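You operate a simulated robot arm through the tools that you are given. There is no shell and no other tool. Be economical: measure what you need, move in short steps, check, and stop when the job is done.

The job below is to be done with a simulated robot arm. You get a single attempt, and the scene is never put back.

Task
Start feeder 2 at the card's speed, fill its tubes and stop it.
Fine: isolator on and counter reset before the start; stop when the FULL lamp is lit.

The check looks at the end state, three seconds after you hand in, the way a careful person would. Anything else that was tipped, shoved, dropped, spilled or broken makes it a failure.

Robot
A 6-joint arm with a two-finger parallel gripper on a trunk, on a base that drives. Base frame: it is fixed to the floor where the robot stands at the start and does not move with it; the origin is under the middle of the robot, x ahead of it, y to its left, z up. Units: m, rad, N and s.
With the tool pointing down near the work surface it reaches from about 0.12 to 0.94 m from the robot's upright axis, wherever it stands. Its first joint turns from -2.897 to 2.897 rad. Places, roughly: card of feeder two [1, 0.1, 0.8]; counter of feeder two [0.9, 0.1, 1.3]; feeder one speed dial [1.7, 1.8, 1.1]; feeder one start key [1.5, 1.9, 1.2]; feeder three start key [0.3, -1.6, 1.2]; feeder two blue gate [1.4, 0.2, 1.5]; feeder two isolator [1.1, 0.1, 1.3]; feeder two orange gate [1.5, 0.5, 1.5]; feeder two reset key [1, 0.1, 1.2]; feeder two speed dial [1.1, 0.1, 1.1]; feeder two start key [0.9, 0.1, 1.2]; feeder two stop key [1, 0.1, 1.2]; feeder two white gate [1.4, 0.4, 1.5]; motor of feeder two [1.4, 0.7, 1.1]; white lamp of feeder two [1, 0.1, 1.1]. Payload 3.91 kg.
The TCP is the grasp point between the finger pads, 0.03 m short of the fingertips. In the tool frame z runs along the fingers and y along their closing line. Largest opening 0.11 m; finger width 0.02, thickness 0.01; the body of the gripper, 0.048 by 0.112 m, starts 0.055 m behind the TCP.
Orientation is that of the tool frame in the base frame, as a unit quaternion [x, y, z, w]. With the fingers straight down and closing along the base's y, the tool's x points along the base's -x, its y along +y and its z along -z.

Tools
- The arm moves only by the tool step_arm. Its argument "deltas" is one flat list of numbers, 7 for each row, row after row: the closure, from 0 (fully open) to 1 (shut), then the shift along the base's x, y, z in m, then the turn, a rotation vector about the base's x, y, z in degrees. In form: [grip, tx, ty, tz, ax, ay, az, grip, tx, ty, tz, ax, ay, az, ...]. A call has 1 to 8 rows; each row is the pose to reach, as a shift and turn from the pose commanded when the call began. Rows are played at 5 a second. More than 0.05 m and 0.15 rad between two rows, or a gripper value outside its range, and nothing of the call is played. Where a pose cannot be reached the arm comes as near as it can. A force on the tool above 40 N (or 10 N above the force at the start of the call, whichever is more), or a blocked arm, ends the call early, and 0.2 s more pass. Each finger travels about 0.108 m/s and halts on what it meets, pressing with about 42 N; the grip force reading is that of the motor and also rises with nothing between the fingers. The clock runs only during rows and for 0.2 s after the last one: add rows that repeat a pose to give the fingers time. The reply holds the time, the measured pose of the TCP, the force on the tool along the base axes, the opening and the grip force, in the units named above and with some noise, with the torque about the TCP (base axes, N m) and any sound that the robot's microphone picked up.
- Cameras (640 x 400 px; columns grow to the right, rows downward): "scene" is now at [0.7349, 0.0354, 1.2602]; the picture's right is [0.00, -0.32, -0.95], its down [-0.88, 0.45, -0.15] and it looks along [0.48, 0.83, -0.28] (base axes); focal length 214 px, centre (320, 200). "wrist" rides on the gripper at [0.072, 0.017, -0.103] in the tool frame; the picture's right is [-0.23, 0.97, 0.00], its down [-0.76, -0.18, -0.62] and it looks along [-0.61, -0.14, 0.78] (tool axes); focal length 222 px, centre (320, 200).
- grab_frame(camera): a new picture of that camera. The clock stands still meanwhile.
- drive_base(legs): drives the robot by 1 to 6 legs, each [ahead, left, turn to the left] in m, m and rad, along the robot's own axes; the way and the turn of a leg run together, so that a leg with both is an arc; at most 1.5 m and 3.142 rad a leg. The arm and the cameras ride along, it lands a little off, and it stops where it bumps. It gives what a move gives.
- turn_head(pan, tilt): turns the head with the scene camera to pan (to the left, within 1.396 rad either way) and tilt (down, from -0.506 to 1.204), counted from straight ahead of the robot. It gives what a move gives.
- probe_pixels(camera, pixels): for up to 12 pixels [column, row] of the newest picture of that camera ("zoom" is the newest enlarged one), the place [x, y, z] in the base frame of the surface seen there, good to about 0.002 m. The clock stands still meanwhile.
- close_up(camera, box): a new picture of the part [left, top, right, bottom] of that camera's present view, enlarged. The clock stands still meanwhile.
- sign_off(): hands the job in; it is judged then, once.

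Go step by step. Measure first, check grasps and placings, and put right what went wrong. The budget is 80 turns and 52 pictures, counting those below and the enlarged ones. Unless the task says otherwise, let go and move clear before handing in, and close with one line.

The tools are called after "Emit:" by a JSON object that holds its "fn" and its "kwargs". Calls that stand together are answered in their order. step_arm: Moves the arm, as the interface text tells. Its arguments: {"type":"object","properties":{"deltas":{"type":"array"}},"required":["deltas"]} The other tools are called the same way: drive_base (legs) drives the base; turn_head (pan, tilt) turns the head that bears the scene camera; grab_frame (camera) takes a picture; probe_pixels (camera, pixels) gives the place of the surface under pixels of a picture; close_up (camera, box) takes an enlarged picture of a part of a camera's view; sign_off () hands the job in.

At the start:

```text
t: 0.0
ee_pos: [0.5865, -0.029, 1.1503]
tool_rot: [0.0, 1.0, 0.0, -0.001]
ft_force: [-0.4, 0.8, -1.4]
moment: [0.0, 0.0, -0.02]
opening: 0.1099
finger_force: 0.1
robot x, y, heading: [-0.0012, -0.0001, 0.001]
head pan, tilt: [1.25, -0.499]
```

scene: 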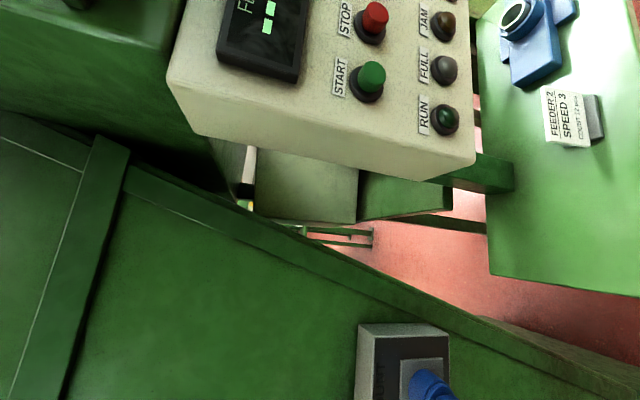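
wrist: 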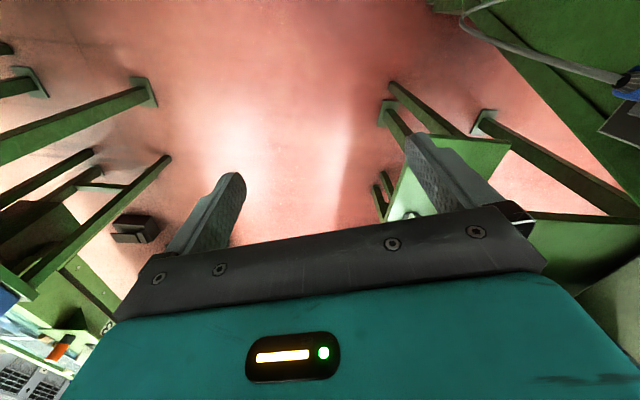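

The scene picture is rolled sideways, with part of feeder 2's panel at the top (START at px 372,80, STOP at 372,18) and the card at (570,118) reading SPEED 3. I'll turn the head to centre the panel.

Emit:
{"fn": "turn_head", "kwargs": {"pan": 0.3, "tilt": 0.0}}

Emit:
{"fn": "grab_frame", "kwargs": {"camera": "scene"}}

```text
t: 1.2
ee_pos: [0.5871, -0.0277, 1.1494]
tool_rot: [0.0, 1.0, 0.0, 0.0]
ft_force: [0.7, 0.3, -0.1]
moment: [-0.03, 0.04, 0.01]
opening: 0.1102
finger_force: 0.0
robot x, y, heading: [0.0003, 0.0011, 0.0]
head pan, tilt: [0.3, 0.0]
```

```text
49 pictures are left
```

scene: 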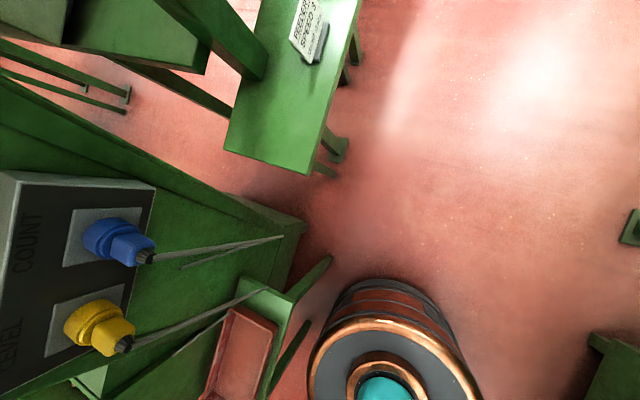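

The card is now at the top (px 310,25), so the head geometry isn't simple. I'll probe a few points and look with a lower pan and the upward tilt.

Emit:
{"fn": "probe_pixels", "kwargs": {"camera": "scene", "pixels": [[305, 30], [110, 240], [100, 330], [290, 100], [380, 340], [240, 340]]}}

Emit:
{"fn": "turn_head", "kwargs": {"pan": 0.3, "tilt": -0.5}}

Emit:
{"fn": "grab_frame", "kwargs": {"camera": "scene"}}

```text
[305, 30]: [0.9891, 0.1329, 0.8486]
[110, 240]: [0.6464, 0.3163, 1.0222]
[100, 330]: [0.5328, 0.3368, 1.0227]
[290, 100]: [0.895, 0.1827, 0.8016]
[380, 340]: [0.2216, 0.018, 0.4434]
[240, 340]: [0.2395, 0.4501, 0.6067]
```

```text
t: 2.2
ee_pos: [0.5873, -0.0275, 1.1499]
tool_rot: [0.0, 1.0, 0.0, -0.001]
ft_force: [0.7, -0.3, -0.3]
moment: [-0.02, 0.01, 0.02]
opening: 0.11
finger_force: 0.1
robot x, y, heading: [-0.0017, 0.0037, -0.001]
head pan, tilt: [0.3, -0.499]
```

```text
48 pictures are left
```

scene: 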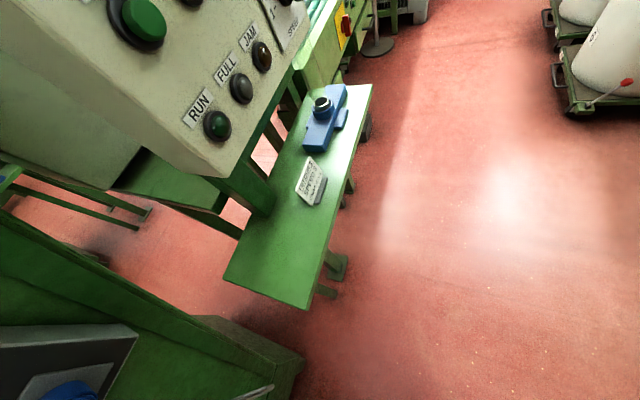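

Here pan swings the view up/down in the world and tilt swings it sideways. START (px 140,20), RUN/FULL/JAM lamps and the table with the card are seen; the floor to the right is clear up to the sacks' trolleys. I'll probe to learn where things stand and take a wrist-independent overview with another pan.

Emit:
{"fn": "probe_pixels", "kwargs": {"camera": "scene", "pixels": [[143, 20], [216, 125], [240, 88], [261, 55], [313, 172], [320, 105], [305, 305], [370, 90], [580, 110], [380, 45], [170, 160], [280, 370]]}}

Emit:
{"fn": "turn_head", "kwargs": {"pan": 0.9, "tilt": -0.506}}

Emit:
{"fn": "grab_frame", "kwargs": {"camera": "scene"}}

```text
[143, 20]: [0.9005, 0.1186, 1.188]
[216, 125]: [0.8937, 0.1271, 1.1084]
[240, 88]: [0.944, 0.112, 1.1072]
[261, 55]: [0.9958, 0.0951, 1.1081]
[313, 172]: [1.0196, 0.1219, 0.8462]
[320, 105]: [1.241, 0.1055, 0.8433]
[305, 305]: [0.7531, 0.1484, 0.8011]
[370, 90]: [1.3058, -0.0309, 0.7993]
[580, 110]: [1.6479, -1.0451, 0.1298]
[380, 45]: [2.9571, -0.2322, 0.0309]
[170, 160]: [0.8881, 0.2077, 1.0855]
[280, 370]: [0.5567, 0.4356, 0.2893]
```

```text
t: 3.2
ee_pos: [0.5868, -0.0278, 1.1497]
tool_rot: [0.0, 1.0, 0.0, 0.0]
ft_force: [-0.3, -0.3, 0.6]
moment: [0.01, -0.01, 0.02]
opening: 0.1103
finger_force: 0.1
robot x, y, heading: [0.0021, -0.0003, 0.002]
head pan, tilt: [0.901, -0.499]
```

```text
47 pictures are left
```

scene: 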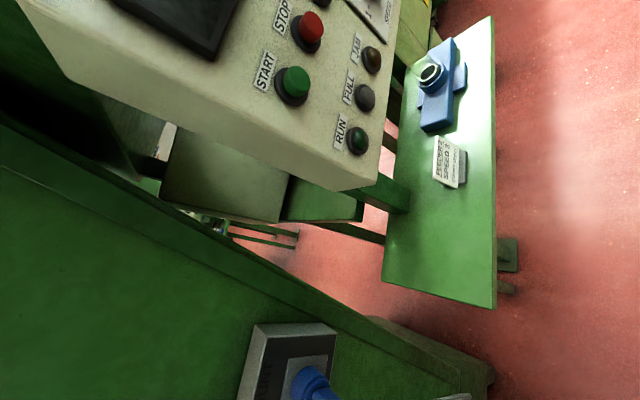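

The panel face runs along (0.954,-0.30) in xy and faces (-0.30,-0.954); the keys are to the robot's left and the camera is too near it. I'll back off to the right and move ahead a bit so camera and arm face the panel.

Emit:
{"fn": "drive_base", "kwargs": {"legs": [[0, -0.4, 0], [0.25, 0, 0]]}}

Emit:
{"fn": "turn_head", "kwargs": {"pan": 1.2, "tilt": -0.4}}

Emit:
{"fn": "grab_frame", "kwargs": {"camera": "scene"}}

```text
t: 7.1
ee_pos: [0.838, -0.4244, 1.151]
tool_rot: [-0.006, 1.0, 0.0, 0.0]
ft_force: [1.0, -0.3, 1.0]
moment: [0.0, 0.02, -0.01]
opening: 0.1098
finger_force: 0.1
robot x, y, heading: [0.2499, -0.4021, 0.009]
head pan, tilt: [0.901, -0.499]
```

```text
t: 7.9
ee_pos: [0.8392, -0.4237, 1.1497]
tool_rot: [-0.006, 1.0, 0.0, 0.0]
ft_force: [0.1, 0.7, 0.5]
moment: [0.01, 0.01, 0.0]
opening: 0.1101
finger_force: 0.2
robot x, y, heading: [0.2539, -0.4033, 0.01]
head pan, tilt: [1.201, -0.4]
```

```text
46 pictures are left
```

scene: 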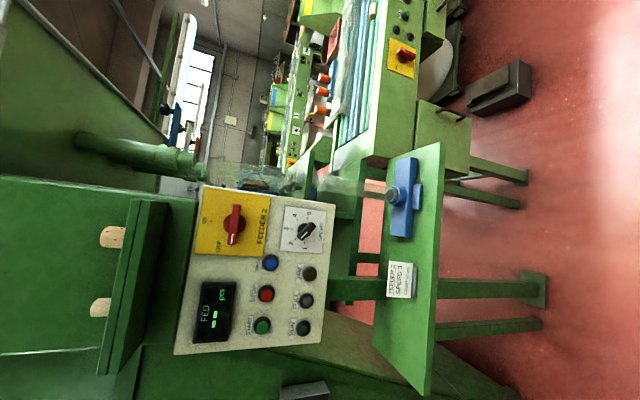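

Good view now: isolator (234,225), dial (303,232), reset/stop/start keys (270,263)/(266,293)/(262,325), lamps at x≈305. I'll enlarge the panel and the card.

Emit:
{"fn": "close_up", "kwargs": {"camera": "scene", "box": [170, 180, 350, 360]}}

Emit:
{"fn": "probe_pixels", "kwargs": {"camera": "scene", "pixels": [[235, 224], [204, 250], [305, 232], [318, 215], [270, 262], [266, 293], [262, 325], [309, 273], [306, 300], [303, 327], [215, 312], [250, 290]]}}

Emit:
{"fn": "close_up", "kwargs": {"camera": "scene", "box": [370, 250, 430, 310]}}

```text
2.22 times, centred on (260, 270) of scene
```

zoom: 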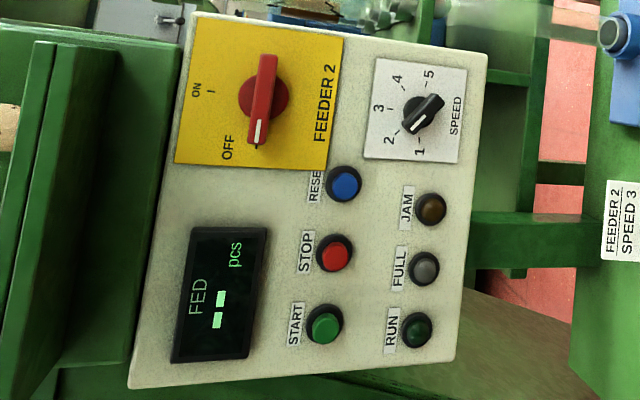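

```text
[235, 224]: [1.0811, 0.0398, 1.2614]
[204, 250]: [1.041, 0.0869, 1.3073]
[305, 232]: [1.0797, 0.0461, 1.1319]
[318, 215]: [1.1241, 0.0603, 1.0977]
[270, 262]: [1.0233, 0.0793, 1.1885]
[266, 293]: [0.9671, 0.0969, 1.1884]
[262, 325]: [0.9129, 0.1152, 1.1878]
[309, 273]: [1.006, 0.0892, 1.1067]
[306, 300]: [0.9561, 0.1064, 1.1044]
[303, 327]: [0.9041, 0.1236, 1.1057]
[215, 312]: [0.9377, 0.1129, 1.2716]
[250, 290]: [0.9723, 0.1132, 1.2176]
```

```text
6.67 times, centred on (400, 280) of scene
```

zoom: 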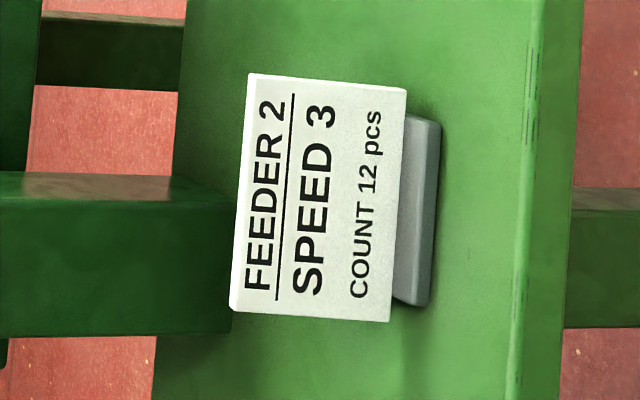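

The card says SPEED 3, COUNT 12 pcs. The isolator handle points at OFF (px zoom 257,133) and the dial points between 1 and 2. I'll look more closely at the dial and at the gate area above.

Emit:
{"fn": "close_up", "kwargs": {"camera": "scene", "box": [275, 200, 335, 260]}}

Emit:
{"fn": "turn_head", "kwargs": {"pan": 1.39, "tilt": -0.3}}

Emit:
{"fn": "grab_frame", "kwargs": {"camera": "scene"}}

```text
6.67 times, centred on (305, 230) of scene
```

zoom: 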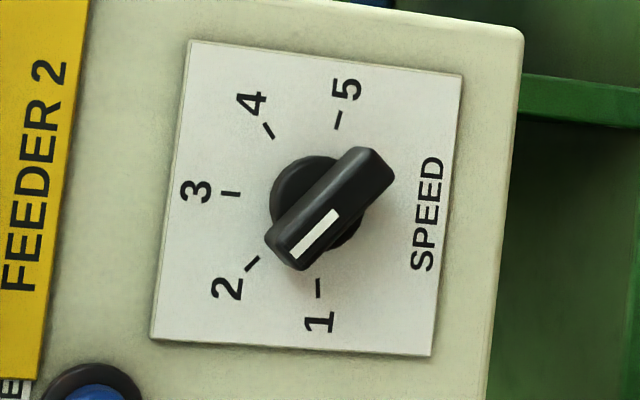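

```text
t: 8.6
ee_pos: [0.839, -0.4237, 1.15]
tool_rot: [-0.006, 1.0, 0.0, 0.0]
ft_force: [-0.6, -0.1, 0.1]
moment: [0.01, 0.0, -0.01]
opening: 0.1101
finger_force: 0.0
robot x, y, heading: [0.2507, -0.4025, 0.01]
head pan, tilt: [1.389, -0.3]
```

```text
42 pictures are left
```

scene: 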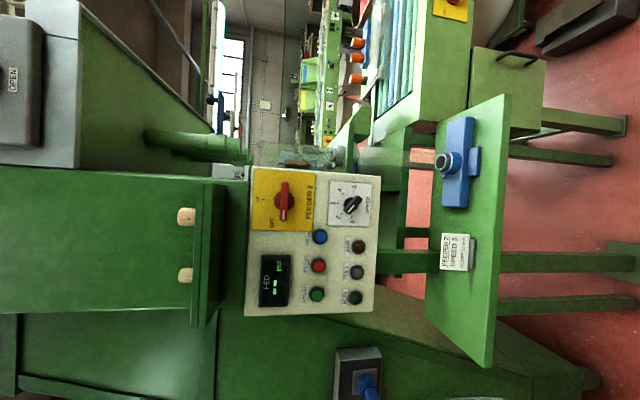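

The dial sits near 1.8, so 3 is roughly 55° clockwise. Something marked OPEN sits at the top left (12,80), near the gate positions; I'll inspect it.

Emit:
{"fn": "close_up", "kwargs": {"camera": "scene", "box": [0, 0, 260, 180]}}

Emit:
{"fn": "probe_pixels", "kwargs": {"camera": "scene", "pixels": [[12, 80], [60, 80], [120, 120], [210, 145], [100, 230], [325, 158], [370, 157], [186, 215], [355, 370], [220, 100]]}}

Emit:
{"fn": "turn_head", "kwargs": {"pan": 1.39, "tilt": -0.506}}

Emit:
{"fn": "close_up", "kwargs": {"camera": "scene", "box": [0, 0, 640, 400]}}

```text
2.22 times, centred on (130, 90) of scene
```

zoom: 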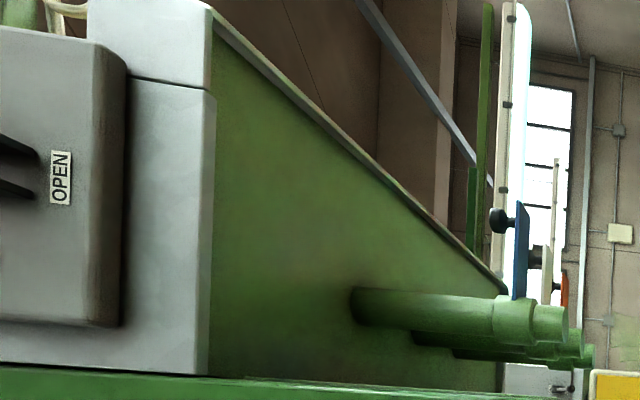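

```text
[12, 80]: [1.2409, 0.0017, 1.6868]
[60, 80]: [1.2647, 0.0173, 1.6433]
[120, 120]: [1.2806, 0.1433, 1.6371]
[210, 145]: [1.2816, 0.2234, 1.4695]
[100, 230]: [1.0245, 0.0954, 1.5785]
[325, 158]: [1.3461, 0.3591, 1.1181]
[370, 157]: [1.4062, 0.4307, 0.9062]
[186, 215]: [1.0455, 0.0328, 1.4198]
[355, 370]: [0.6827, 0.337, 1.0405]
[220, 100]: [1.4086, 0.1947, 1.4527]
```

```text
t: 9.4
ee_pos: [0.8395, -0.4237, 1.1503]
tool_rot: [-0.006, 1.0, -0.001, -0.001]
ft_force: [0.0, 0.5, 0.2]
moment: [0.01, -0.01, -0.02]
opening: 0.11
finger_force: 0.1
robot x, y, heading: [0.2501, -0.4052, 0.015]
head pan, tilt: [1.389, -0.499]
```

```text
1.00 times, centred on (320, 200) of scene (not enlarged: the box is as wide or as high as the picture)
```

zoom: 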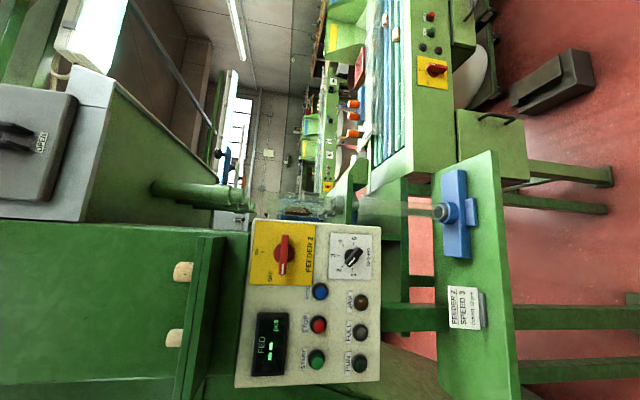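

Pipes with blue, white and orange slide gates are visible around (225,165). I'll enlarge them to see whether they stand open.

Emit:
{"fn": "close_up", "kwargs": {"camera": "scene", "box": [195, 110, 275, 220]}}

Emit:
{"fn": "close_up", "kwargs": {"camera": "scene", "box": [270, 140, 480, 260]}}

```text
3.64 times, centred on (235, 165) of scene
```

zoom: 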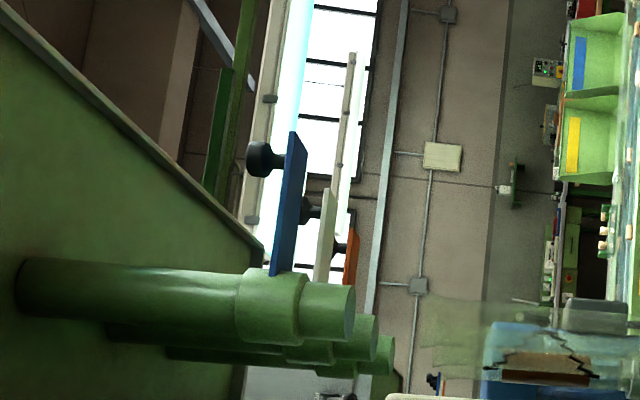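

```text
3.05 times, centred on (375, 200) of scene
```

zoom: 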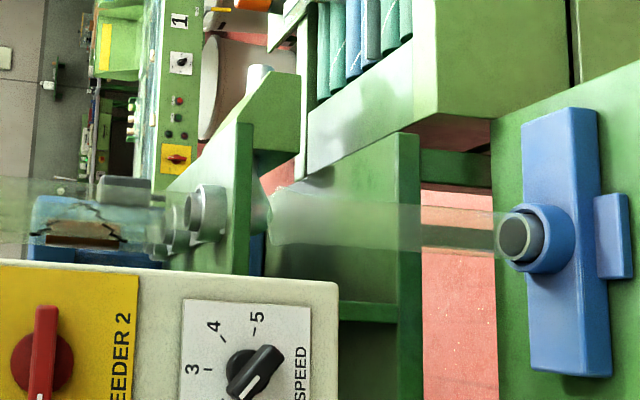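

All three gates stand pulled out equally, and the clear tube sits in the blue holder, so the process looks ready. Now I'll bring the gripper round to point at the panel, fingers closing vertically, ending in front of the isolator (centre 1.081,0.040,1.261).

Emit:
{"fn": "step_arm", "kwargs": {"deltas": [0, 0.019, 0.0326, 0.0101, 8.113, -1.242, -1.242, 0, 0.038, 0.0652, 0.0202, 16.226, -2.484, -2.484, 0, 0.057, 0.0978, 0.0303, 24.339, -3.726, -3.726, 0, 0.076, 0.1304, 0.0404, 32.452, -4.968, -4.968, 0, 0.095, 0.163, 0.0505, 40.565, -6.21, -6.21, 0, 0.114, 0.1956, 0.0606, 48.678, -7.452, -7.452, 0, 0.133, 0.2282, 0.0707, 56.79, -8.694, -8.694, 0, 0.152, 0.2608, 0.0808, 64.9, -9.936, -9.936]}}

Emit:
{"fn": "grab_frame", "kwargs": {"camera": "scene"}}

```text
t: 11.2
ee_pos: [0.9931, -0.1621, 1.2294]
tool_rot: [0.078, 0.837, 0.535, 0.086]
ft_force: [-0.1, -0.5, 0.7]
moment: [-0.03, 0.03, 0.0]
opening: 0.1098
finger_force: 0.2
robot x, y, heading: [0.2522, -0.4043, 0.018]
head pan, tilt: [1.389, -0.499]
```

```text
37 pictures are left
```

scene: 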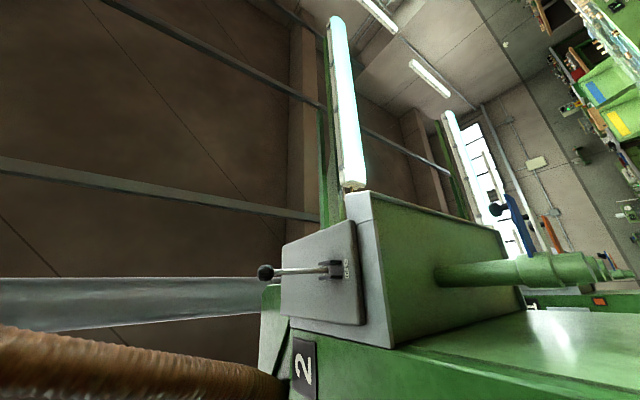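

The scene camera evidently rides on the arm — the view has swung up. I'll finish the approach and re-aim the head downward.

Emit:
{"fn": "step_arm", "kwargs": {"deltas": [0, 0.019, 0.0326, 0.0101, 8.113, -1.242, -1.242, 0, 0.038, 0.0652, 0.0202, 16.226, -2.484, -2.484, 0, 0.057, 0.0978, 0.0303, 24.339, -3.726, -3.726]}}

Emit:
{"fn": "turn_head", "kwargs": {"pan": 0.6, "tilt": -0.3}}

Emit:
{"fn": "grab_frame", "kwargs": {"camera": "scene"}}

Emit:
{"fn": "grab_frame", "kwargs": {"camera": "wrist"}}

```text
t: 12.0
ee_pos: [1.0472, -0.0654, 1.2621]
tool_rot: [0.103, 0.698, 0.699, 0.112]
ft_force: [-0.8, -0.5, 0.8]
moment: [-0.03, -0.01, -0.06]
opening: 0.1101
finger_force: 0.0
robot x, y, heading: [0.2504, -0.4045, 0.007]
head pan, tilt: [1.389, -0.499]
```

```text
t: 13.1
ee_pos: [1.049, -0.0649, 1.2599]
tool_rot: [0.103, 0.7, 0.697, 0.112]
ft_force: [1.0, 0.4, -0.3]
moment: [-0.01, -0.03, -0.02]
opening: 0.1098
finger_force: 0.0
robot x, y, heading: [0.2487, -0.4037, 0.008]
head pan, tilt: [0.6, -0.3]
```

```text
36 pictures are left
```

scene: 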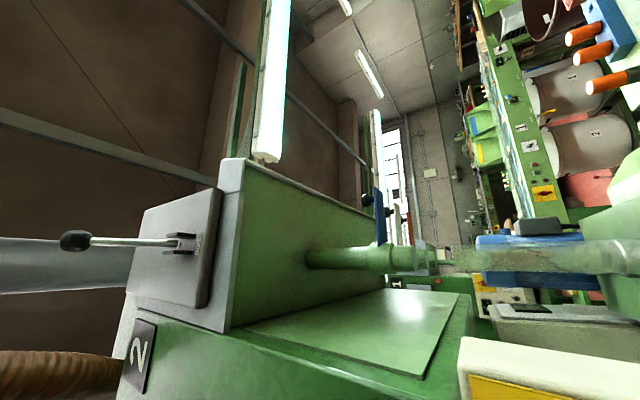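

```text
35 pictures are left
```

wrist: 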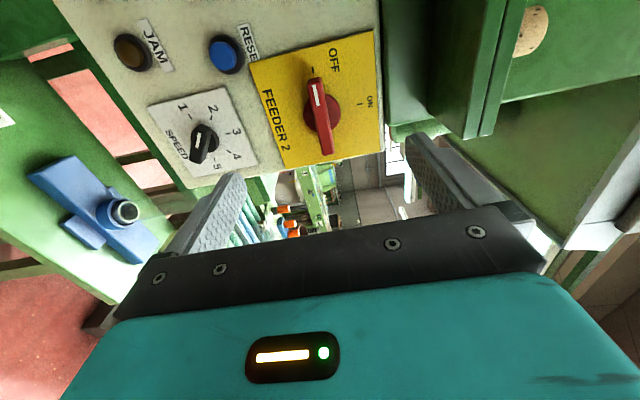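

The wrist camera sees the isolator handle (320,115) between the finger columns. I'll probe the handle ends and panel from there.

Emit:
{"fn": "probe_pixels", "kwargs": {"camera": "wrist", "pixels": [[315, 86], [318, 100], [322, 120], [327, 148], [335, 115], [350, 125], [290, 120], [193, 155], [205, 135], [200, 143], [222, 55], [128, 212]]}}

Emit:
{"fn": "close_up", "kwargs": {"camera": "wrist", "box": [140, 20, 400, 180]}}

```text
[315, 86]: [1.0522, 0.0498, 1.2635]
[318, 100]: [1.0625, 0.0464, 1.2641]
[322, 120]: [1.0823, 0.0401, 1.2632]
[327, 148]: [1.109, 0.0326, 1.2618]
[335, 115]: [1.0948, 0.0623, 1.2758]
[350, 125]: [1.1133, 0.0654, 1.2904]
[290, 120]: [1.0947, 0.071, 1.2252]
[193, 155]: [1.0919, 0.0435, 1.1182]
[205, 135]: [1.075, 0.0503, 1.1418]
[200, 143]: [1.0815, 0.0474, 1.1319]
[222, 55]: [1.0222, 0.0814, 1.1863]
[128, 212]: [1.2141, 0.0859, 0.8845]
```

```text
2.46 times, centred on (270, 100) of wrist
```

zoom: 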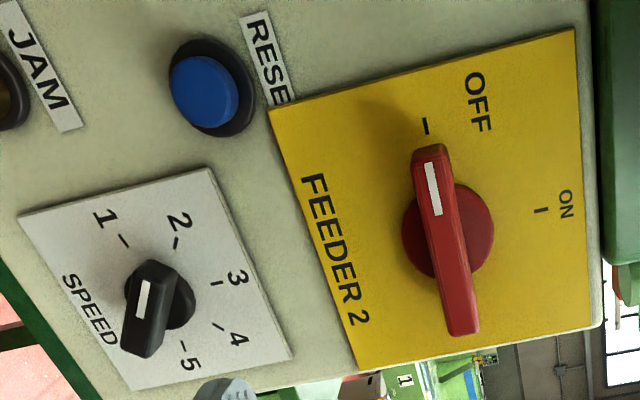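

The handle centre is (1.081,0.0405,1.263), lying horizontal along the panel. I'll advance along the normal so the fingertips overlap the blade by about 2 cm and close.

Emit:
{"fn": "step_arm", "kwargs": {"deltas": [0.3, 0.008, 0.025, 0.001, 0, 0, 0, 0.5, 0.015, 0.05, 0.002, 0, 0, 0, 0.5, 0.023, 0.075, 0.002, 0, 0, 0, 0.5, 0.03, 0.097, 0.002, 0, 0, 0, 1, 0.03, 0.097, 0.002, 0, 0, 0, 1, 0.03, 0.097, 0.002, 0, 0, 0, 1, 0.03, 0.097, 0.002, 0, 0, 0]}}

Emit:
{"fn": "grab_frame", "kwargs": {"camera": "wrist"}}

```text
t: 14.7
ee_pos: [1.0781, 0.0319, 1.2621]
tool_rot: [0.103, 0.7, 0.698, 0.112]
ft_force: [-2.5, -2.7, 0.1]
moment: [0.11, 0.54, -0.67]
opening: 0.014
finger_force: 45.1
robot x, y, heading: [0.2501, -0.4003, 0.017]
head pan, tilt: [0.6, -0.3]
```

```text
33 pictures are left
```

wrist: 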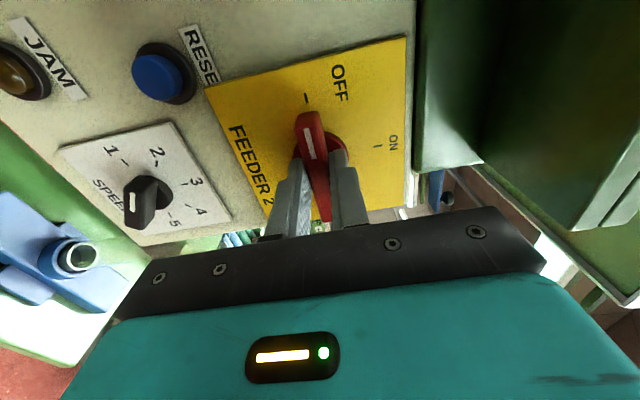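

The blade is gripped (opening 0.014, 45 N). Now I rotate clockwise about the panel normal toward ON.

Emit:
{"fn": "step_arm", "kwargs": {"deltas": [1, 0, 0, 0, 2.4, 7.63, 0, 1, 0, 0, 0, 4.8, 15.26, 0, 1, 0, 0, 0, 7.2, 22.9, 0, 1, 0, 0, 0, 9.6, 30.5, 0, 1, 0, 0, 0, 12, 38.2, 0, 1, 0, 0, 0, 14.4, 45.8, 0, 1, 0, 0, 0, 16.8, 53.4, 0, 1, 0, 0, 0, 19.2, 61.0, 0]}}

Emit:
{"fn": "grab_frame", "kwargs": {"camera": "wrist"}}

```text
t: 16.5
ee_pos: [1.0787, 0.0316, 1.2632]
tool_rot: [0.459, 0.537, 0.652, -0.275]
ft_force: [16.8, -0.2, 8.0]
moment: [1.23, -0.38, -0.8]
opening: 0.0141
finger_force: 44.5
robot x, y, heading: [0.2519, -0.408, 0.012]
head pan, tilt: [0.6, -0.3]
```

```text
32 pictures are left
```

wrist: 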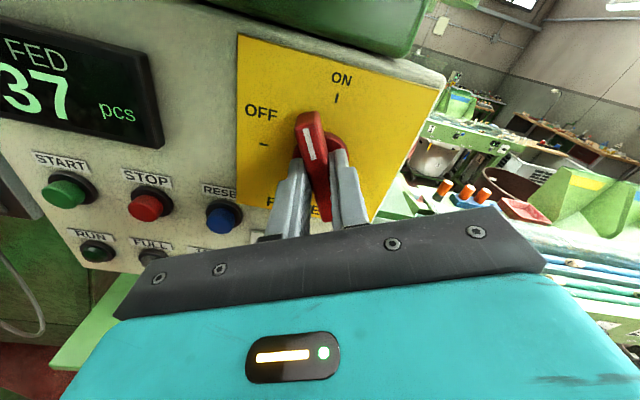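

The counter came alive (37 pcs), so it needs the reset. I'll turn the last ~26° to ON.

Emit:
{"fn": "step_arm", "kwargs": {"deltas": [1, 0, 0, 0, 2.4, 7.63, 0, 1, 0, 0, 0, 4.8, 15.26, 0, 1, 0, 0, 0, 7.8, 24.8, 0, 1, 0, 0, 0, 7.8, 24.8, 0]}}

Emit:
{"fn": "grab_frame", "kwargs": {"camera": "wrist"}}

```text
refused: row 3 steps farther than a row can; nothing moved
```

```text
31 pictures are left
```

wrist: 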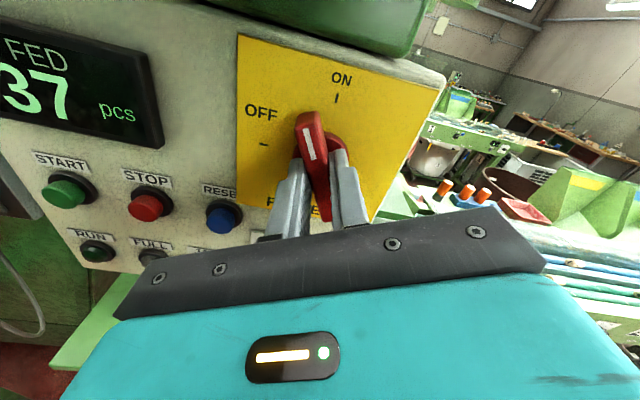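

The last row was too big a turn; I'll split it.

Emit:
{"fn": "step_arm", "kwargs": {"deltas": [1, 0, 0, 0, 2.4, 7.63, 0, 1, 0, 0, 0, 4.8, 15.26, 0, 1, 0, 0, 0, 7.2, 22.9, 0, 1, 0, 0, 0, 8.1, 25.6, 0, 1, 0, 0, 0, 8.1, 25.6, 0]}}

Emit:
{"fn": "grab_frame", "kwargs": {"camera": "wrist"}}

```text
t: 17.0
ee_pos: [1.0789, 0.0313, 1.2634]
tool_rot: [0.509, 0.49, 0.622, -0.337]
ft_force: [6.0, 3.5, -0.2]
moment: [0.79, -0.17, -0.83]
opening: 0.0138
finger_force: 44.6
robot x, y, heading: [0.2494, -0.409, 0.01]
head pan, tilt: [0.6, -0.3]
stopped in row 2: the force on the tool passed its limit at 42 N (the readings are from after the stop); the commanded pose is now the measured one
```

```text
30 pictures are left
```

wrist: 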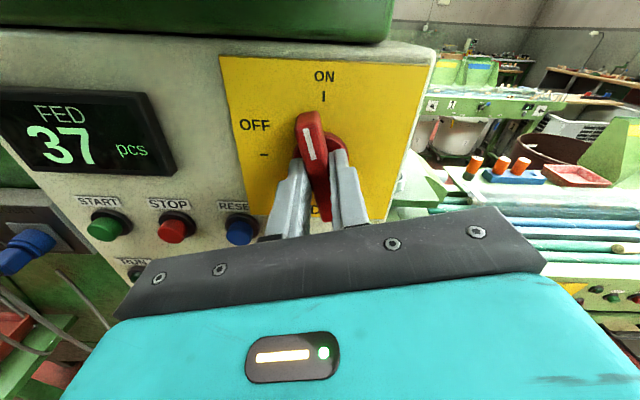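

The handle is around 76° through; a side force built up from slight eccentricity and is now relaxed. I'll continue with the rest.

Emit:
{"fn": "step_arm", "kwargs": {"deltas": [1, 0, 0, 0, 1.2, 3.8, 0, 1, 0, 0, 0, 2.4, 7.63, 0, 1, 0, 0, 0, 3.6, 11.4, 0, 1, 0, 0, 0, 4.5, 14.3, 0, 1, 0, 0, 0, 4.5, 14.3, 0]}}

Emit:
{"fn": "close_up", "kwargs": {"camera": "wrist", "box": [200, 40, 440, 240]}}

```text
t: 18.2
ee_pos: [1.0796, 0.0311, 1.2633]
tool_rot: [0.568, 0.42, 0.573, -0.415]
ft_force: [26.6, 8.7, 12.6]
moment: [0.45, -0.13, -1.2]
opening: 0.014
finger_force: 45.2
robot x, y, heading: [0.2507, -0.4049, 0.01]
head pan, tilt: [0.6, -0.3]
```

```text
2.00 times, centred on (320, 140) of wrist
```

zoom: 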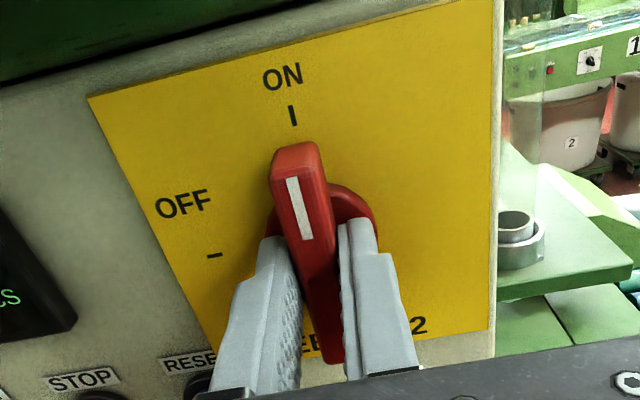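

The handle stands vertical at ON, tool x axis is exactly up. I'll release, back off, then move down to the dial with −40° roll.

Emit:
{"fn": "step_arm", "kwargs": {"deltas": [0.7, 0, 0, 0, 0, 0, 0, 0.6, 0, 0, 0, 0, 0, 0, 0.6, -0.015, -0.0477, 0, 0, 0, 0, 0.6, -0.03, -0.0954, 0, 0, 0, 0]}}

Emit:
{"fn": "step_arm", "kwargs": {"deltas": [0.6, 0, 0, -0.025, -2.4, -7.63, 0, 0.6, 0, 0, -0.05, -4.8, -15.26, 0, 0.6, 0, 0, -0.075, -7.2, -22.9, 0, 0.6, 0, 0, -0.1, -9.6, -30.5, 0, 0.6, 0, 0, -0.131, -12, -38.2, 0]}}

Emit:
{"fn": "grab_frame", "kwargs": {"camera": "wrist"}}

```text
t: 19.2
ee_pos: [1.0499, -0.066, 1.2605]
tool_rot: [0.568, 0.42, 0.572, -0.416]
ft_force: [0.1, 0.2, -0.3]
moment: [0.06, -0.04, 0.0]
opening: 0.044
finger_force: 0.0
robot x, y, heading: [0.2555, -0.4058, 0.019]
head pan, tilt: [0.6, -0.3]
```

```text
t: 20.4
ee_pos: [1.0491, -0.0641, 1.1337]
tool_rot: [0.389, 0.589, 0.681, -0.194]
ft_force: [-0.3, 0.3, 0.2]
moment: [0.0, -0.02, -0.03]
opening: 0.0442
finger_force: 0.0
robot x, y, heading: [0.2531, -0.4044, 0.012]
head pan, tilt: [0.6, -0.3]
```

```text
28 pictures are left
```

wrist: 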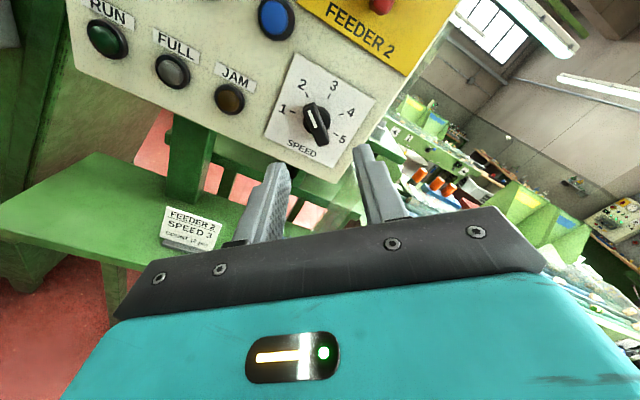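

Emit:
{"fn": "close_up", "kwargs": {"camera": "wrist", "box": [250, 40, 390, 190]}}

Emit:
{"fn": "probe_pixels", "kwargs": {"camera": "wrist", "pixels": [[310, 106], [316, 121], [321, 136], [285, 112], [308, 95], [333, 90], [275, 19], [270, 120]]}}

```text
2.67 times, centred on (320, 115) of wrist
```

zoom: 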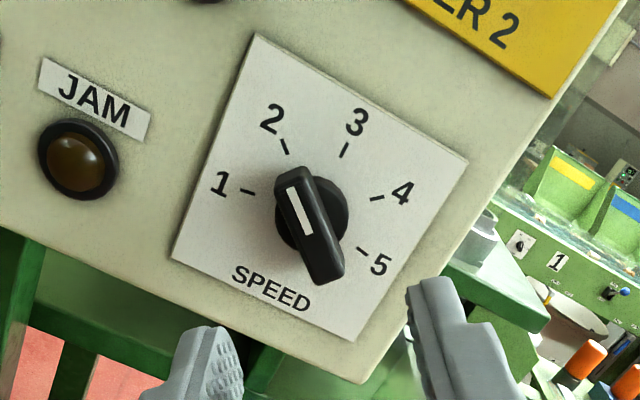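

```text
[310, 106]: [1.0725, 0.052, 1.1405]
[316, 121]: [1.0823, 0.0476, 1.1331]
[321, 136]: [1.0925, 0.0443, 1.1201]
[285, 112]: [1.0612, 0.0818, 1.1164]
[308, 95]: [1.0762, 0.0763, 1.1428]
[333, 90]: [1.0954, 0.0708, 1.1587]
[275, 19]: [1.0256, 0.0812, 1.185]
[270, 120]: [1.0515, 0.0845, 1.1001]
```

I'll probe precisely on the enlarged view: bar ends, stripe, and ticks.

Emit:
{"fn": "probe_pixels", "kwargs": {"camera": "zoom", "pixels": [[287, 188], [303, 236], [315, 260], [324, 280], [248, 192], [285, 147], [344, 150], [377, 198], [362, 251], [293, 192], [305, 231], [340, 190]]}}

```text
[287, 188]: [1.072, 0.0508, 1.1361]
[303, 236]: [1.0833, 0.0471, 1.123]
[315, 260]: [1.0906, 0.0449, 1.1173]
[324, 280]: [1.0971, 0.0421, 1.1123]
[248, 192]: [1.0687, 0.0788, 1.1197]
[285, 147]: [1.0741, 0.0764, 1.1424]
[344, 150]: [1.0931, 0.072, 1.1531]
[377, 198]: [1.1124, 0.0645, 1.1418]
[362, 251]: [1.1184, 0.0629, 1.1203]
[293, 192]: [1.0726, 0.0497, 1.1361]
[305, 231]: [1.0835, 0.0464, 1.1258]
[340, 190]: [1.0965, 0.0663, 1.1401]
```

Ticks lie on a circle centred at about (u=1.022, z=1.126) with ~52° spacing; the pointer is at 42° above left, i.e. on 2, and 3 is straight up. I'll align the roll (−8°), move in, and grip.

Emit:
{"fn": "step_arm", "kwargs": {"deltas": [0.6, 0.004, 0.012, -0.0084, -2.4, -7.63, 0, 0.6, 0.014, 0.041, -0.0084, -2.4, -7.63, 0, 0.6, 0.024, 0.071, -0.0084, -2.4, -7.63, 0, 0.6, 0.033, 0.0997, -0.0084, -2.4, -7.63, 0, 1, 0.033, 0.0997, -0.0084, -2.4, -7.63, 0, 1, 0.033, 0.0997, -0.0084, -2.4, -7.63, 0, 1, 0.033, 0.0997, -0.0084, -2.4, -7.63, 0]}}

Emit:
{"fn": "close_up", "kwargs": {"camera": "wrist", "box": [220, 60, 420, 240]}}

```text
t: 22.0
ee_pos: [1.0831, 0.0386, 1.123]
tool_rot: [0.348, 0.616, 0.691, -0.147]
ft_force: [-0.4, 0.1, -1.4]
moment: [-0.15, 0.08, -0.29]
opening: 0.0295
finger_force: 45.0
robot x, y, heading: [0.2475, -0.4003, 0.013]
head pan, tilt: [0.6, -0.3]
stopped in row 7: the force on the tool passed its limit at 41 N (the readings are from after the stop); the commanded pose is now the measured one
```

```text
2.22 times, centred on (320, 150) of wrist
```

zoom: 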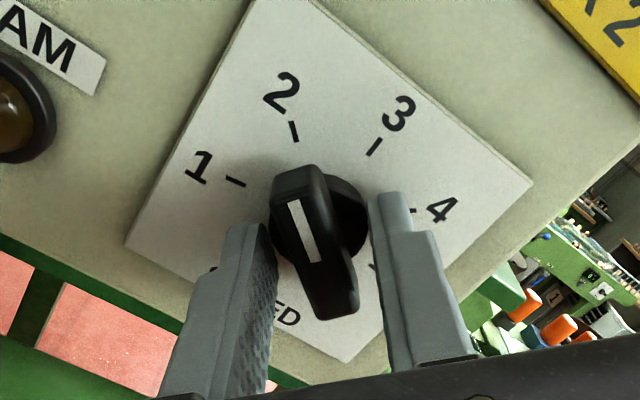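

Opening 0.0295 means the fingers closed on the round skirt, not the bar (bar at zoom 315,240 is still between them). I'll open, back 9 mm, and re-close on the bar.

Emit:
{"fn": "step_arm", "kwargs": {"deltas": [0.6, 0, 0, 0, 0, 0, 0, 0.6, 0, 0, 0.001, 0, 0, 0, 0.6, -0.003, -0.0095, 0.002, 0, 0, 0, 0.6, -0.003, -0.0095, 0.002, 0, 0, 0, 1, -0.003, -0.0095, 0.002, 0, 0, 0, 1, -0.003, -0.0095, 0.002, 0, 0, 0, 1, -0.003, -0.0095, 0.002, 0, 0, 0]}}

Emit:
{"fn": "close_up", "kwargs": {"camera": "wrist", "box": [220, 60, 420, 240]}}

```text
t: 23.6
ee_pos: [1.08, 0.0287, 1.1244]
tool_rot: [0.348, 0.616, 0.691, -0.148]
ft_force: [-19.9, -7.0, -18.4]
moment: [-0.01, -0.03, 0.24]
opening: 0.0139
finger_force: 45.0
robot x, y, heading: [0.2513, -0.4039, 0.01]
head pan, tilt: [0.6, -0.3]
```

```text
2.22 times, centred on (320, 150) of wrist
```

zoom: 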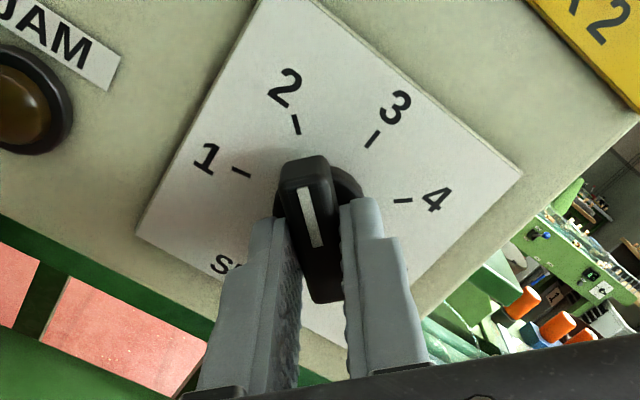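

The bar is gripped (0.0139), with a 27 N side load meaning I'm a couple of mm off axis. I'll shift slightly down-left and rotate +48.5° to bring the pointer straight up to 3.

Emit:
{"fn": "step_arm", "kwargs": {"deltas": [1, -0.0015, 0.0005, -0.002, 0, 0, 0, 1, -0.0015, 0.0005, -0.002, 2.42, 7.71, 0, 1, -0.0015, 0.0005, -0.002, 4.85, 15.4, 0, 1, -0.0015, 0.0005, -0.002, 7.27, 23.1, 0, 1, -0.0015, 0.0005, -0.002, 9.7, 30.8, 0, 1, -0.0015, 0.0005, -0.002, 12.1, 38.5, 0, 1, -0.0015, 0.0005, -0.002, 14.55, 46.27, 0, 1, -0.0015, 0.0005, -0.002, 14.55, 46.27, 0]}}

Emit:
{"fn": "close_up", "kwargs": {"camera": "wrist", "box": [220, 60, 420, 240]}}

```text
t: 25.6
ee_pos: [1.0789, 0.0292, 1.1247]
tool_rot: [0.57, 0.418, 0.57, -0.419]
ft_force: [7.7, 8.0, 0.1]
moment: [-0.02, 0.04, -0.69]
opening: 0.0139
finger_force: 45.5
robot x, y, heading: [0.2555, -0.4058, 0.014]
head pan, tilt: [0.6, -0.3]
stopped in row 8: the force on the tool passed its limit at 40 N (the readings are from after the stop); the commanded pose is now the measured one
```

```text
2.22 times, centred on (320, 150) of wrist
```

zoom: 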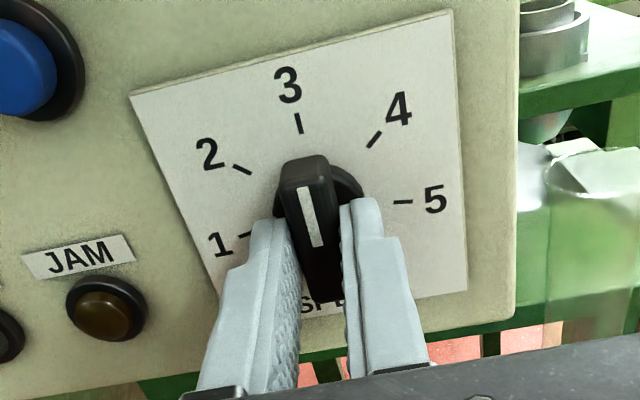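

The pointer is on 3 (zoom 300,160 vs. tick 298,125). I'll release and back off, then check.

Emit:
{"fn": "step_arm", "kwargs": {"deltas": [0.8, 0, 0, 0, 0, 0, 0, 0.6, 0, 0, 0, 0, 0, 0, 0.6, -0.009, -0.0286, 0, 0, 0, 0, 0.6, -0.018, -0.0572, 0, 0, 0, 0, 0.8, -0.027, -0.0858, 0, 0, 0, 0, 1, -0.027, -0.0858, 0, 0, 0, 0, 1, -0.027, -0.0858, 0.02, 0, 0, 0, 1, -0.027, -0.0858, 0.05, 0, 0, 0]}}

Emit:
{"fn": "grab_frame", "kwargs": {"camera": "wrist"}}

Emit:
{"fn": "close_up", "kwargs": {"camera": "wrist", "box": [200, 50, 420, 240]}}

```text
t: 27.4
ee_pos: [1.0547, -0.0574, 1.1732]
tool_rot: [0.571, 0.417, 0.57, -0.419]
ft_force: [0.8, 1.0, -0.5]
moment: [-0.02, -0.02, 0.02]
opening: 0.0
finger_force: 37.1
robot x, y, heading: [0.2519, -0.4064, 0.009]
head pan, tilt: [0.6, -0.3]
```

```text
23 pictures are left
```

wrist: 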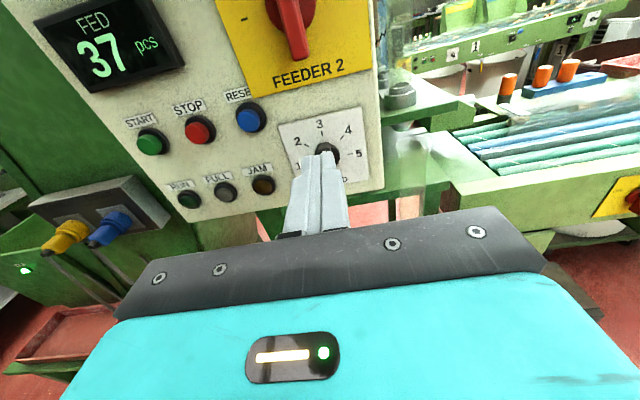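

```text
2.11 times, centred on (310, 145) of wrist
```

zoom: 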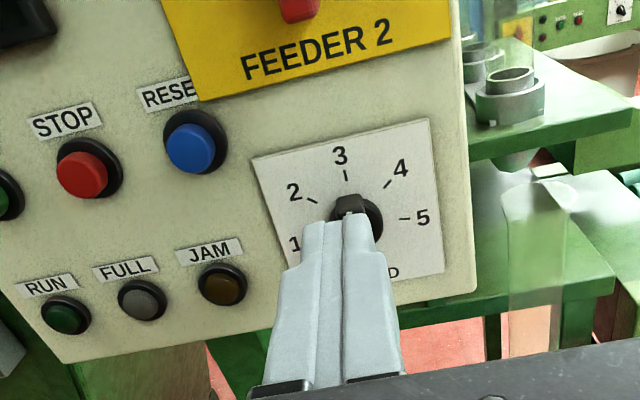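

Next, the reset key: move closed fingertips to 3 cm in front of it (u=0.952, z=1.1885).

Emit:
{"fn": "step_arm", "kwargs": {"deltas": [1, -0.024, 0.015, 0.007, 0, 0, 0, 1, -0.048, 0.04, 0.0145, 0, 0, 0, 1, -0.048, 0.079, 0.0145, 0, 0, 0]}}

Emit:
{"fn": "grab_frame", "kwargs": {"camera": "wrist"}}

```text
t: 28.2
ee_pos: [1.0045, 0.0183, 1.191]
tool_rot: [0.57, 0.417, 0.57, -0.419]
ft_force: [0.0, -0.1, 0.1]
moment: [0.0, 0.01, 0.01]
opening: 0.0
finger_force: 37.5
robot x, y, heading: [0.252, -0.4033, 0.012]
head pan, tilt: [0.6, -0.3]
```

```text
21 pictures are left
```

wrist: 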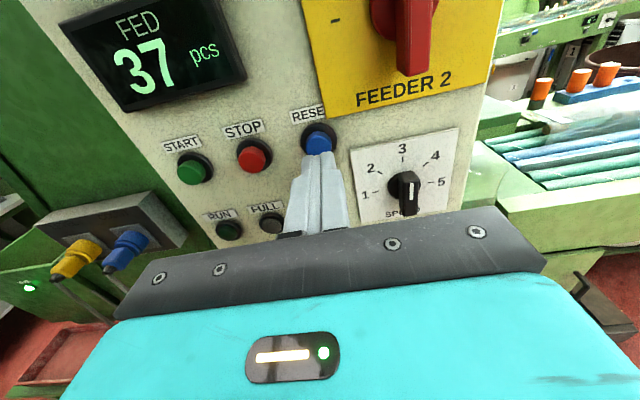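

The dial reads 3 and the fingertips are lined up with the blue RESET (318,140). I'll press it and pull back.

Emit:
{"fn": "step_arm", "kwargs": {"deltas": [1, 0.006, 0.02, -0.0015, 0, 0, 0, 1, 0.0095, 0.0305, -0.0015, 0, 0, 0, 1, 0.0106, 0.0337, -0.0015, 0, 0, 0, 1, 0.0118, 0.0375, -0.0015, 0, 0, 0, 1, 0.0095, 0.0305, -0.0015, 0, 0, 0, 1, 0, 0, 0, 0, 0, 0]}}

Emit:
{"fn": "grab_frame", "kwargs": {"camera": "wrist"}}

```text
t: 29.6
ee_pos: [1.0045, 0.0204, 1.1881]
tool_rot: [0.57, 0.418, 0.57, -0.419]
ft_force: [0.0, 0.3, -1.1]
moment: [0.01, -0.01, -0.01]
opening: 0.0
finger_force: 37.8
robot x, y, heading: [0.2539, -0.4019, 0.016]
head pan, tilt: [0.6, -0.3]
heard: click
```

```text
20 pictures are left
```

wrist: 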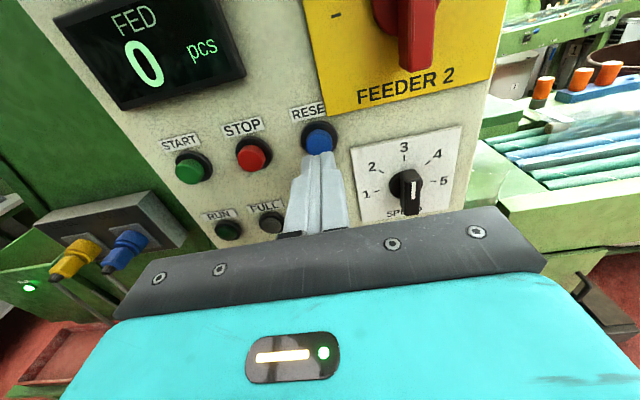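

Click heard and the counter shows 0. Before starting I'll look over the tube area behind the panel with the scene camera.

Emit:
{"fn": "turn_head", "kwargs": {"pan": 0.2, "tilt": -0.4}}

Emit:
{"fn": "grab_frame", "kwargs": {"camera": "scene"}}

```text
t: 30.5
ee_pos: [1.004, 0.019, 1.1893]
tool_rot: [0.57, 0.417, 0.57, -0.419]
ft_force: [-0.3, -0.2, -0.1]
moment: [0.01, -0.01, -0.01]
opening: 0.0
finger_force: 37.5
robot x, y, heading: [0.2481, -0.404, 0.006]
head pan, tilt: [0.201, -0.4]
```

```text
19 pictures are left
```

scene: 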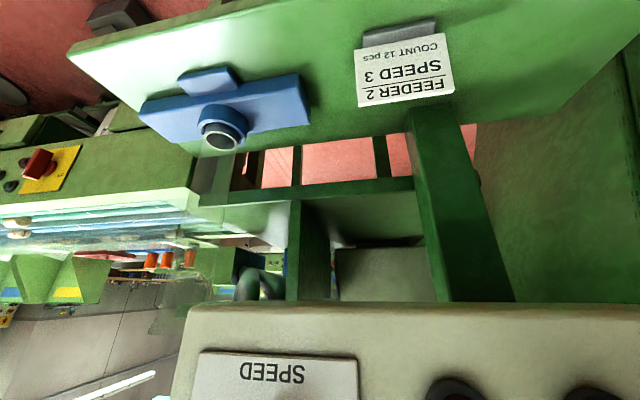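

That view is upside-down and little help. I'll shift the arm right and back so the wrist camera can look at the tubes beside the panel.

Emit:
{"fn": "step_arm", "kwargs": {"deltas": [1, 0.0, -0.04, 0.02, 0, 0, 0, 1, 0.03, -0.07, 0.04, 0, 0, 0, 1, 0.06, -0.1, 0.06, 0, 0, 0, 1, 0.1, -0.12, 0.08, 0, 0, 0]}}

Emit:
{"fn": "grab_frame", "kwargs": {"camera": "wrist"}}

```text
t: 31.5
ee_pos: [1.105, -0.1019, 1.2719]
tool_rot: [0.57, 0.418, 0.57, -0.419]
ft_force: [-1.4, 0.5, 1.2]
moment: [-0.07, 0.02, -0.07]
opening: 0.0
finger_force: 37.6
robot x, y, heading: [0.2541, -0.4015, 0.013]
head pan, tilt: [0.201, -0.4]
```

```text
18 pictures are left
```

wrist: 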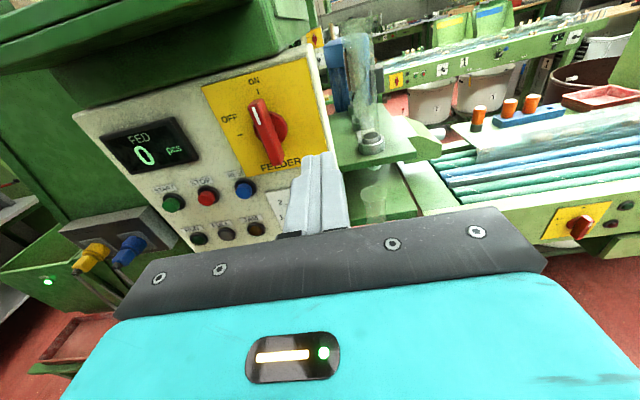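

Emit:
{"fn": "close_up", "kwargs": {"camera": "wrist", "box": [310, 10, 440, 230]}}

Emit:
{"fn": "probe_pixels", "kwargs": {"camera": "wrist", "pixels": [[355, 40], [350, 90], [371, 143], [345, 120], [375, 190], [376, 210]]}}

```text
1.82 times, centred on (375, 120) of wrist
```

zoom: 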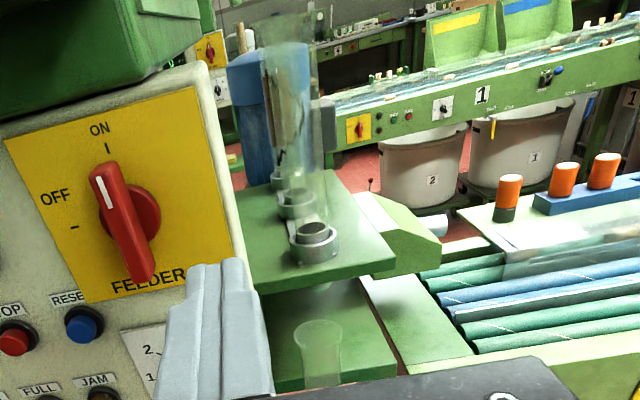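

```text
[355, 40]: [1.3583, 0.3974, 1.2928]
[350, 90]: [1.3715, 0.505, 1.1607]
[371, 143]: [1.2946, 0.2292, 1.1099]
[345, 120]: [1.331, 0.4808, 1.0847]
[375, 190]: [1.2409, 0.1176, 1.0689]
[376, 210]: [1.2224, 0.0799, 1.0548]
```

Three collars with clear tubes stand in a row under the gates; all looks in order. I'll roll the gripper back 90° (so lamps and counter stay visible while near the keys) and go to START's standoff.

Emit:
{"fn": "step_arm", "kwargs": {"deltas": [1, -0.0191, 0.0144, -0.0076, -2.455, -7.806, 0, 1, -0.0383, 0.0287, -0.0153, -4.91, -15.61, 0, 1, -0.0574, 0.0431, -0.0229, -7.365, -23.42, 0, 1, -0.0766, 0.0574, -0.0305, -9.82, -31.22, 0, 1, -0.0957, 0.0718, -0.0382, -12.275, -39.03, 0, 1, -0.1149, 0.0862, -0.0458, -14.73, -46.84, 0, 1, -0.134, 0.1005, -0.0534, -17.185, -54.64, 0, 1, -0.1532, 0.1149, -0.061, -19.64, -62.45, 0]}}

Emit:
{"fn": "step_arm", "kwargs": {"deltas": [1, -0.0191, 0.0144, -0.0076, -2.455, -7.806, 0, 1, -0.0383, 0.0287, -0.0153, -4.91, -15.61, 0, 1, -0.0574, 0.0431, -0.0229, -7.365, -23.42, 0]}}

Emit:
{"fn": "grab_frame", "kwargs": {"camera": "wrist"}}

```text
t: 33.3
ee_pos: [0.9509, 0.0182, 1.2059]
tool_rot: [0.253, 0.66, 0.706, -0.043]
ft_force: [1.0, -0.8, -1.0]
moment: [-0.01, 0.04, 0.04]
opening: 0.0
finger_force: 38.1
robot x, y, heading: [0.2469, -0.4022, 0.012]
head pan, tilt: [0.201, -0.4]
```

```text
t: 34.1
ee_pos: [0.8931, 0.0596, 1.1861]
tool_rot: [0.107, 0.698, 0.699, 0.108]
ft_force: [-0.4, 0.6, -1.0]
moment: [0.02, 0.0, 0.02]
opening: 0.0
finger_force: 37.4
robot x, y, heading: [0.2522, -0.4028, 0.014]
head pan, tilt: [0.201, -0.4]
```

```text
16 pictures are left
```

wrist: 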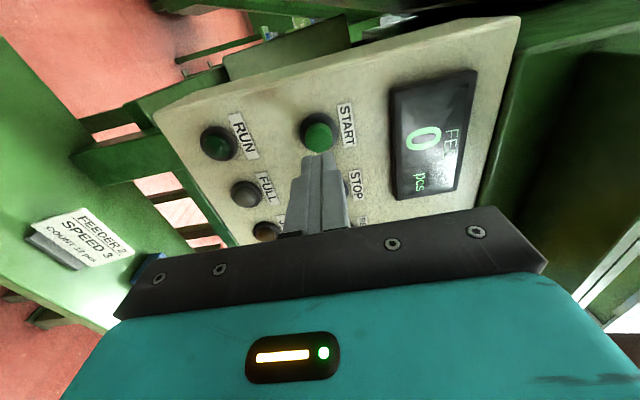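

START (318,135) is right ahead of the fingertips, with lamps and counter visible. I'll press it, retreat, and shift over to STOP's standoff.

Emit:
{"fn": "step_arm", "kwargs": {"deltas": [1, 0.006, 0.019, 0, 0, 0, 0, 1, 0.0085, 0.027, 0, 0, 0, 0, 1, 0.0098, 0.031, 0, 0, 0, 0, 1, 0.011, 0.035, 0, 0, 0, 0, 1, 0.0085, 0.027, 0, 0, 0, 0, 1, 0, 0, 0, 0, 0, 0, 1, 0.027, -0.0086, 0, 0, 0, 0, 1, 0.0546, -0.0172, 0.001, 0, 0, 0]}}

Emit:
{"fn": "grab_frame", "kwargs": {"camera": "wrist"}}

```text
t: 35.9
ee_pos: [0.9497, 0.0419, 1.1856]
tool_rot: [0.107, 0.699, 0.699, 0.107]
ft_force: [-0.8, 0.3, 0.0]
moment: [-0.04, 0.0, -0.04]
opening: 0.0002
finger_force: 37.3
robot x, y, heading: [0.2501, -0.4036, 0.011]
head pan, tilt: [0.201, -0.4]
heard: click
```

```text
15 pictures are left
```

wrist: 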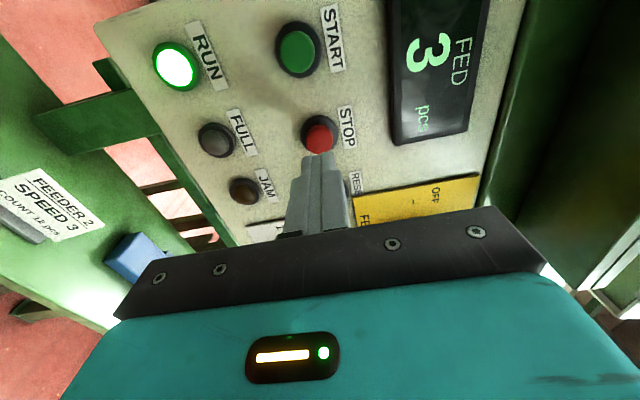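

RUN is lit and the counter is at 3; FULL (215,140) is dark. I'll move closer to STOP and wait a short while.

Emit:
{"fn": "step_arm", "kwargs": {"deltas": [1, 0.003, 0.0095, 0.001, 0, 0, 0, 1, 0.0054, 0.0172, 0.001, 0, 0, 0, 1, 0.0054, 0.0172, 0.001, 0, 0, 0, 1, 0.0054, 0.0172, 0.001, 0, 0, 0, 1, 0.0054, 0.0172, 0.001, 0, 0, 0]}}

Emit:
{"fn": "grab_frame", "kwargs": {"camera": "wrist"}}

```text
t: 37.1
ee_pos: [0.9532, 0.0597, 1.1858]
tool_rot: [0.107, 0.699, 0.699, 0.107]
ft_force: [0.4, -1.3, -0.5]
moment: [0.0, -0.01, 0.01]
opening: 0.0
finger_force: 37.4
robot x, y, heading: [0.2497, -0.4077, 0.01]
head pan, tilt: [0.201, -0.4]
```

```text
14 pictures are left
```

wrist: 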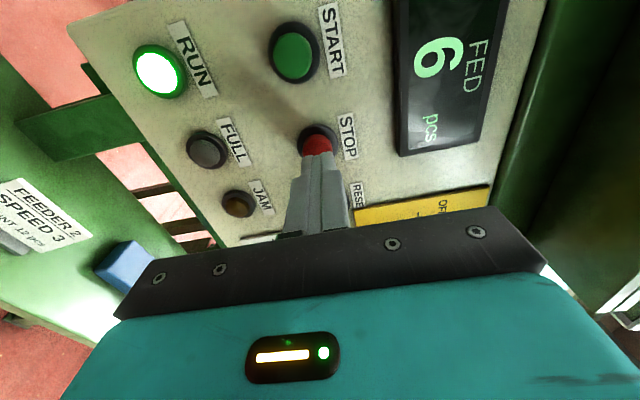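

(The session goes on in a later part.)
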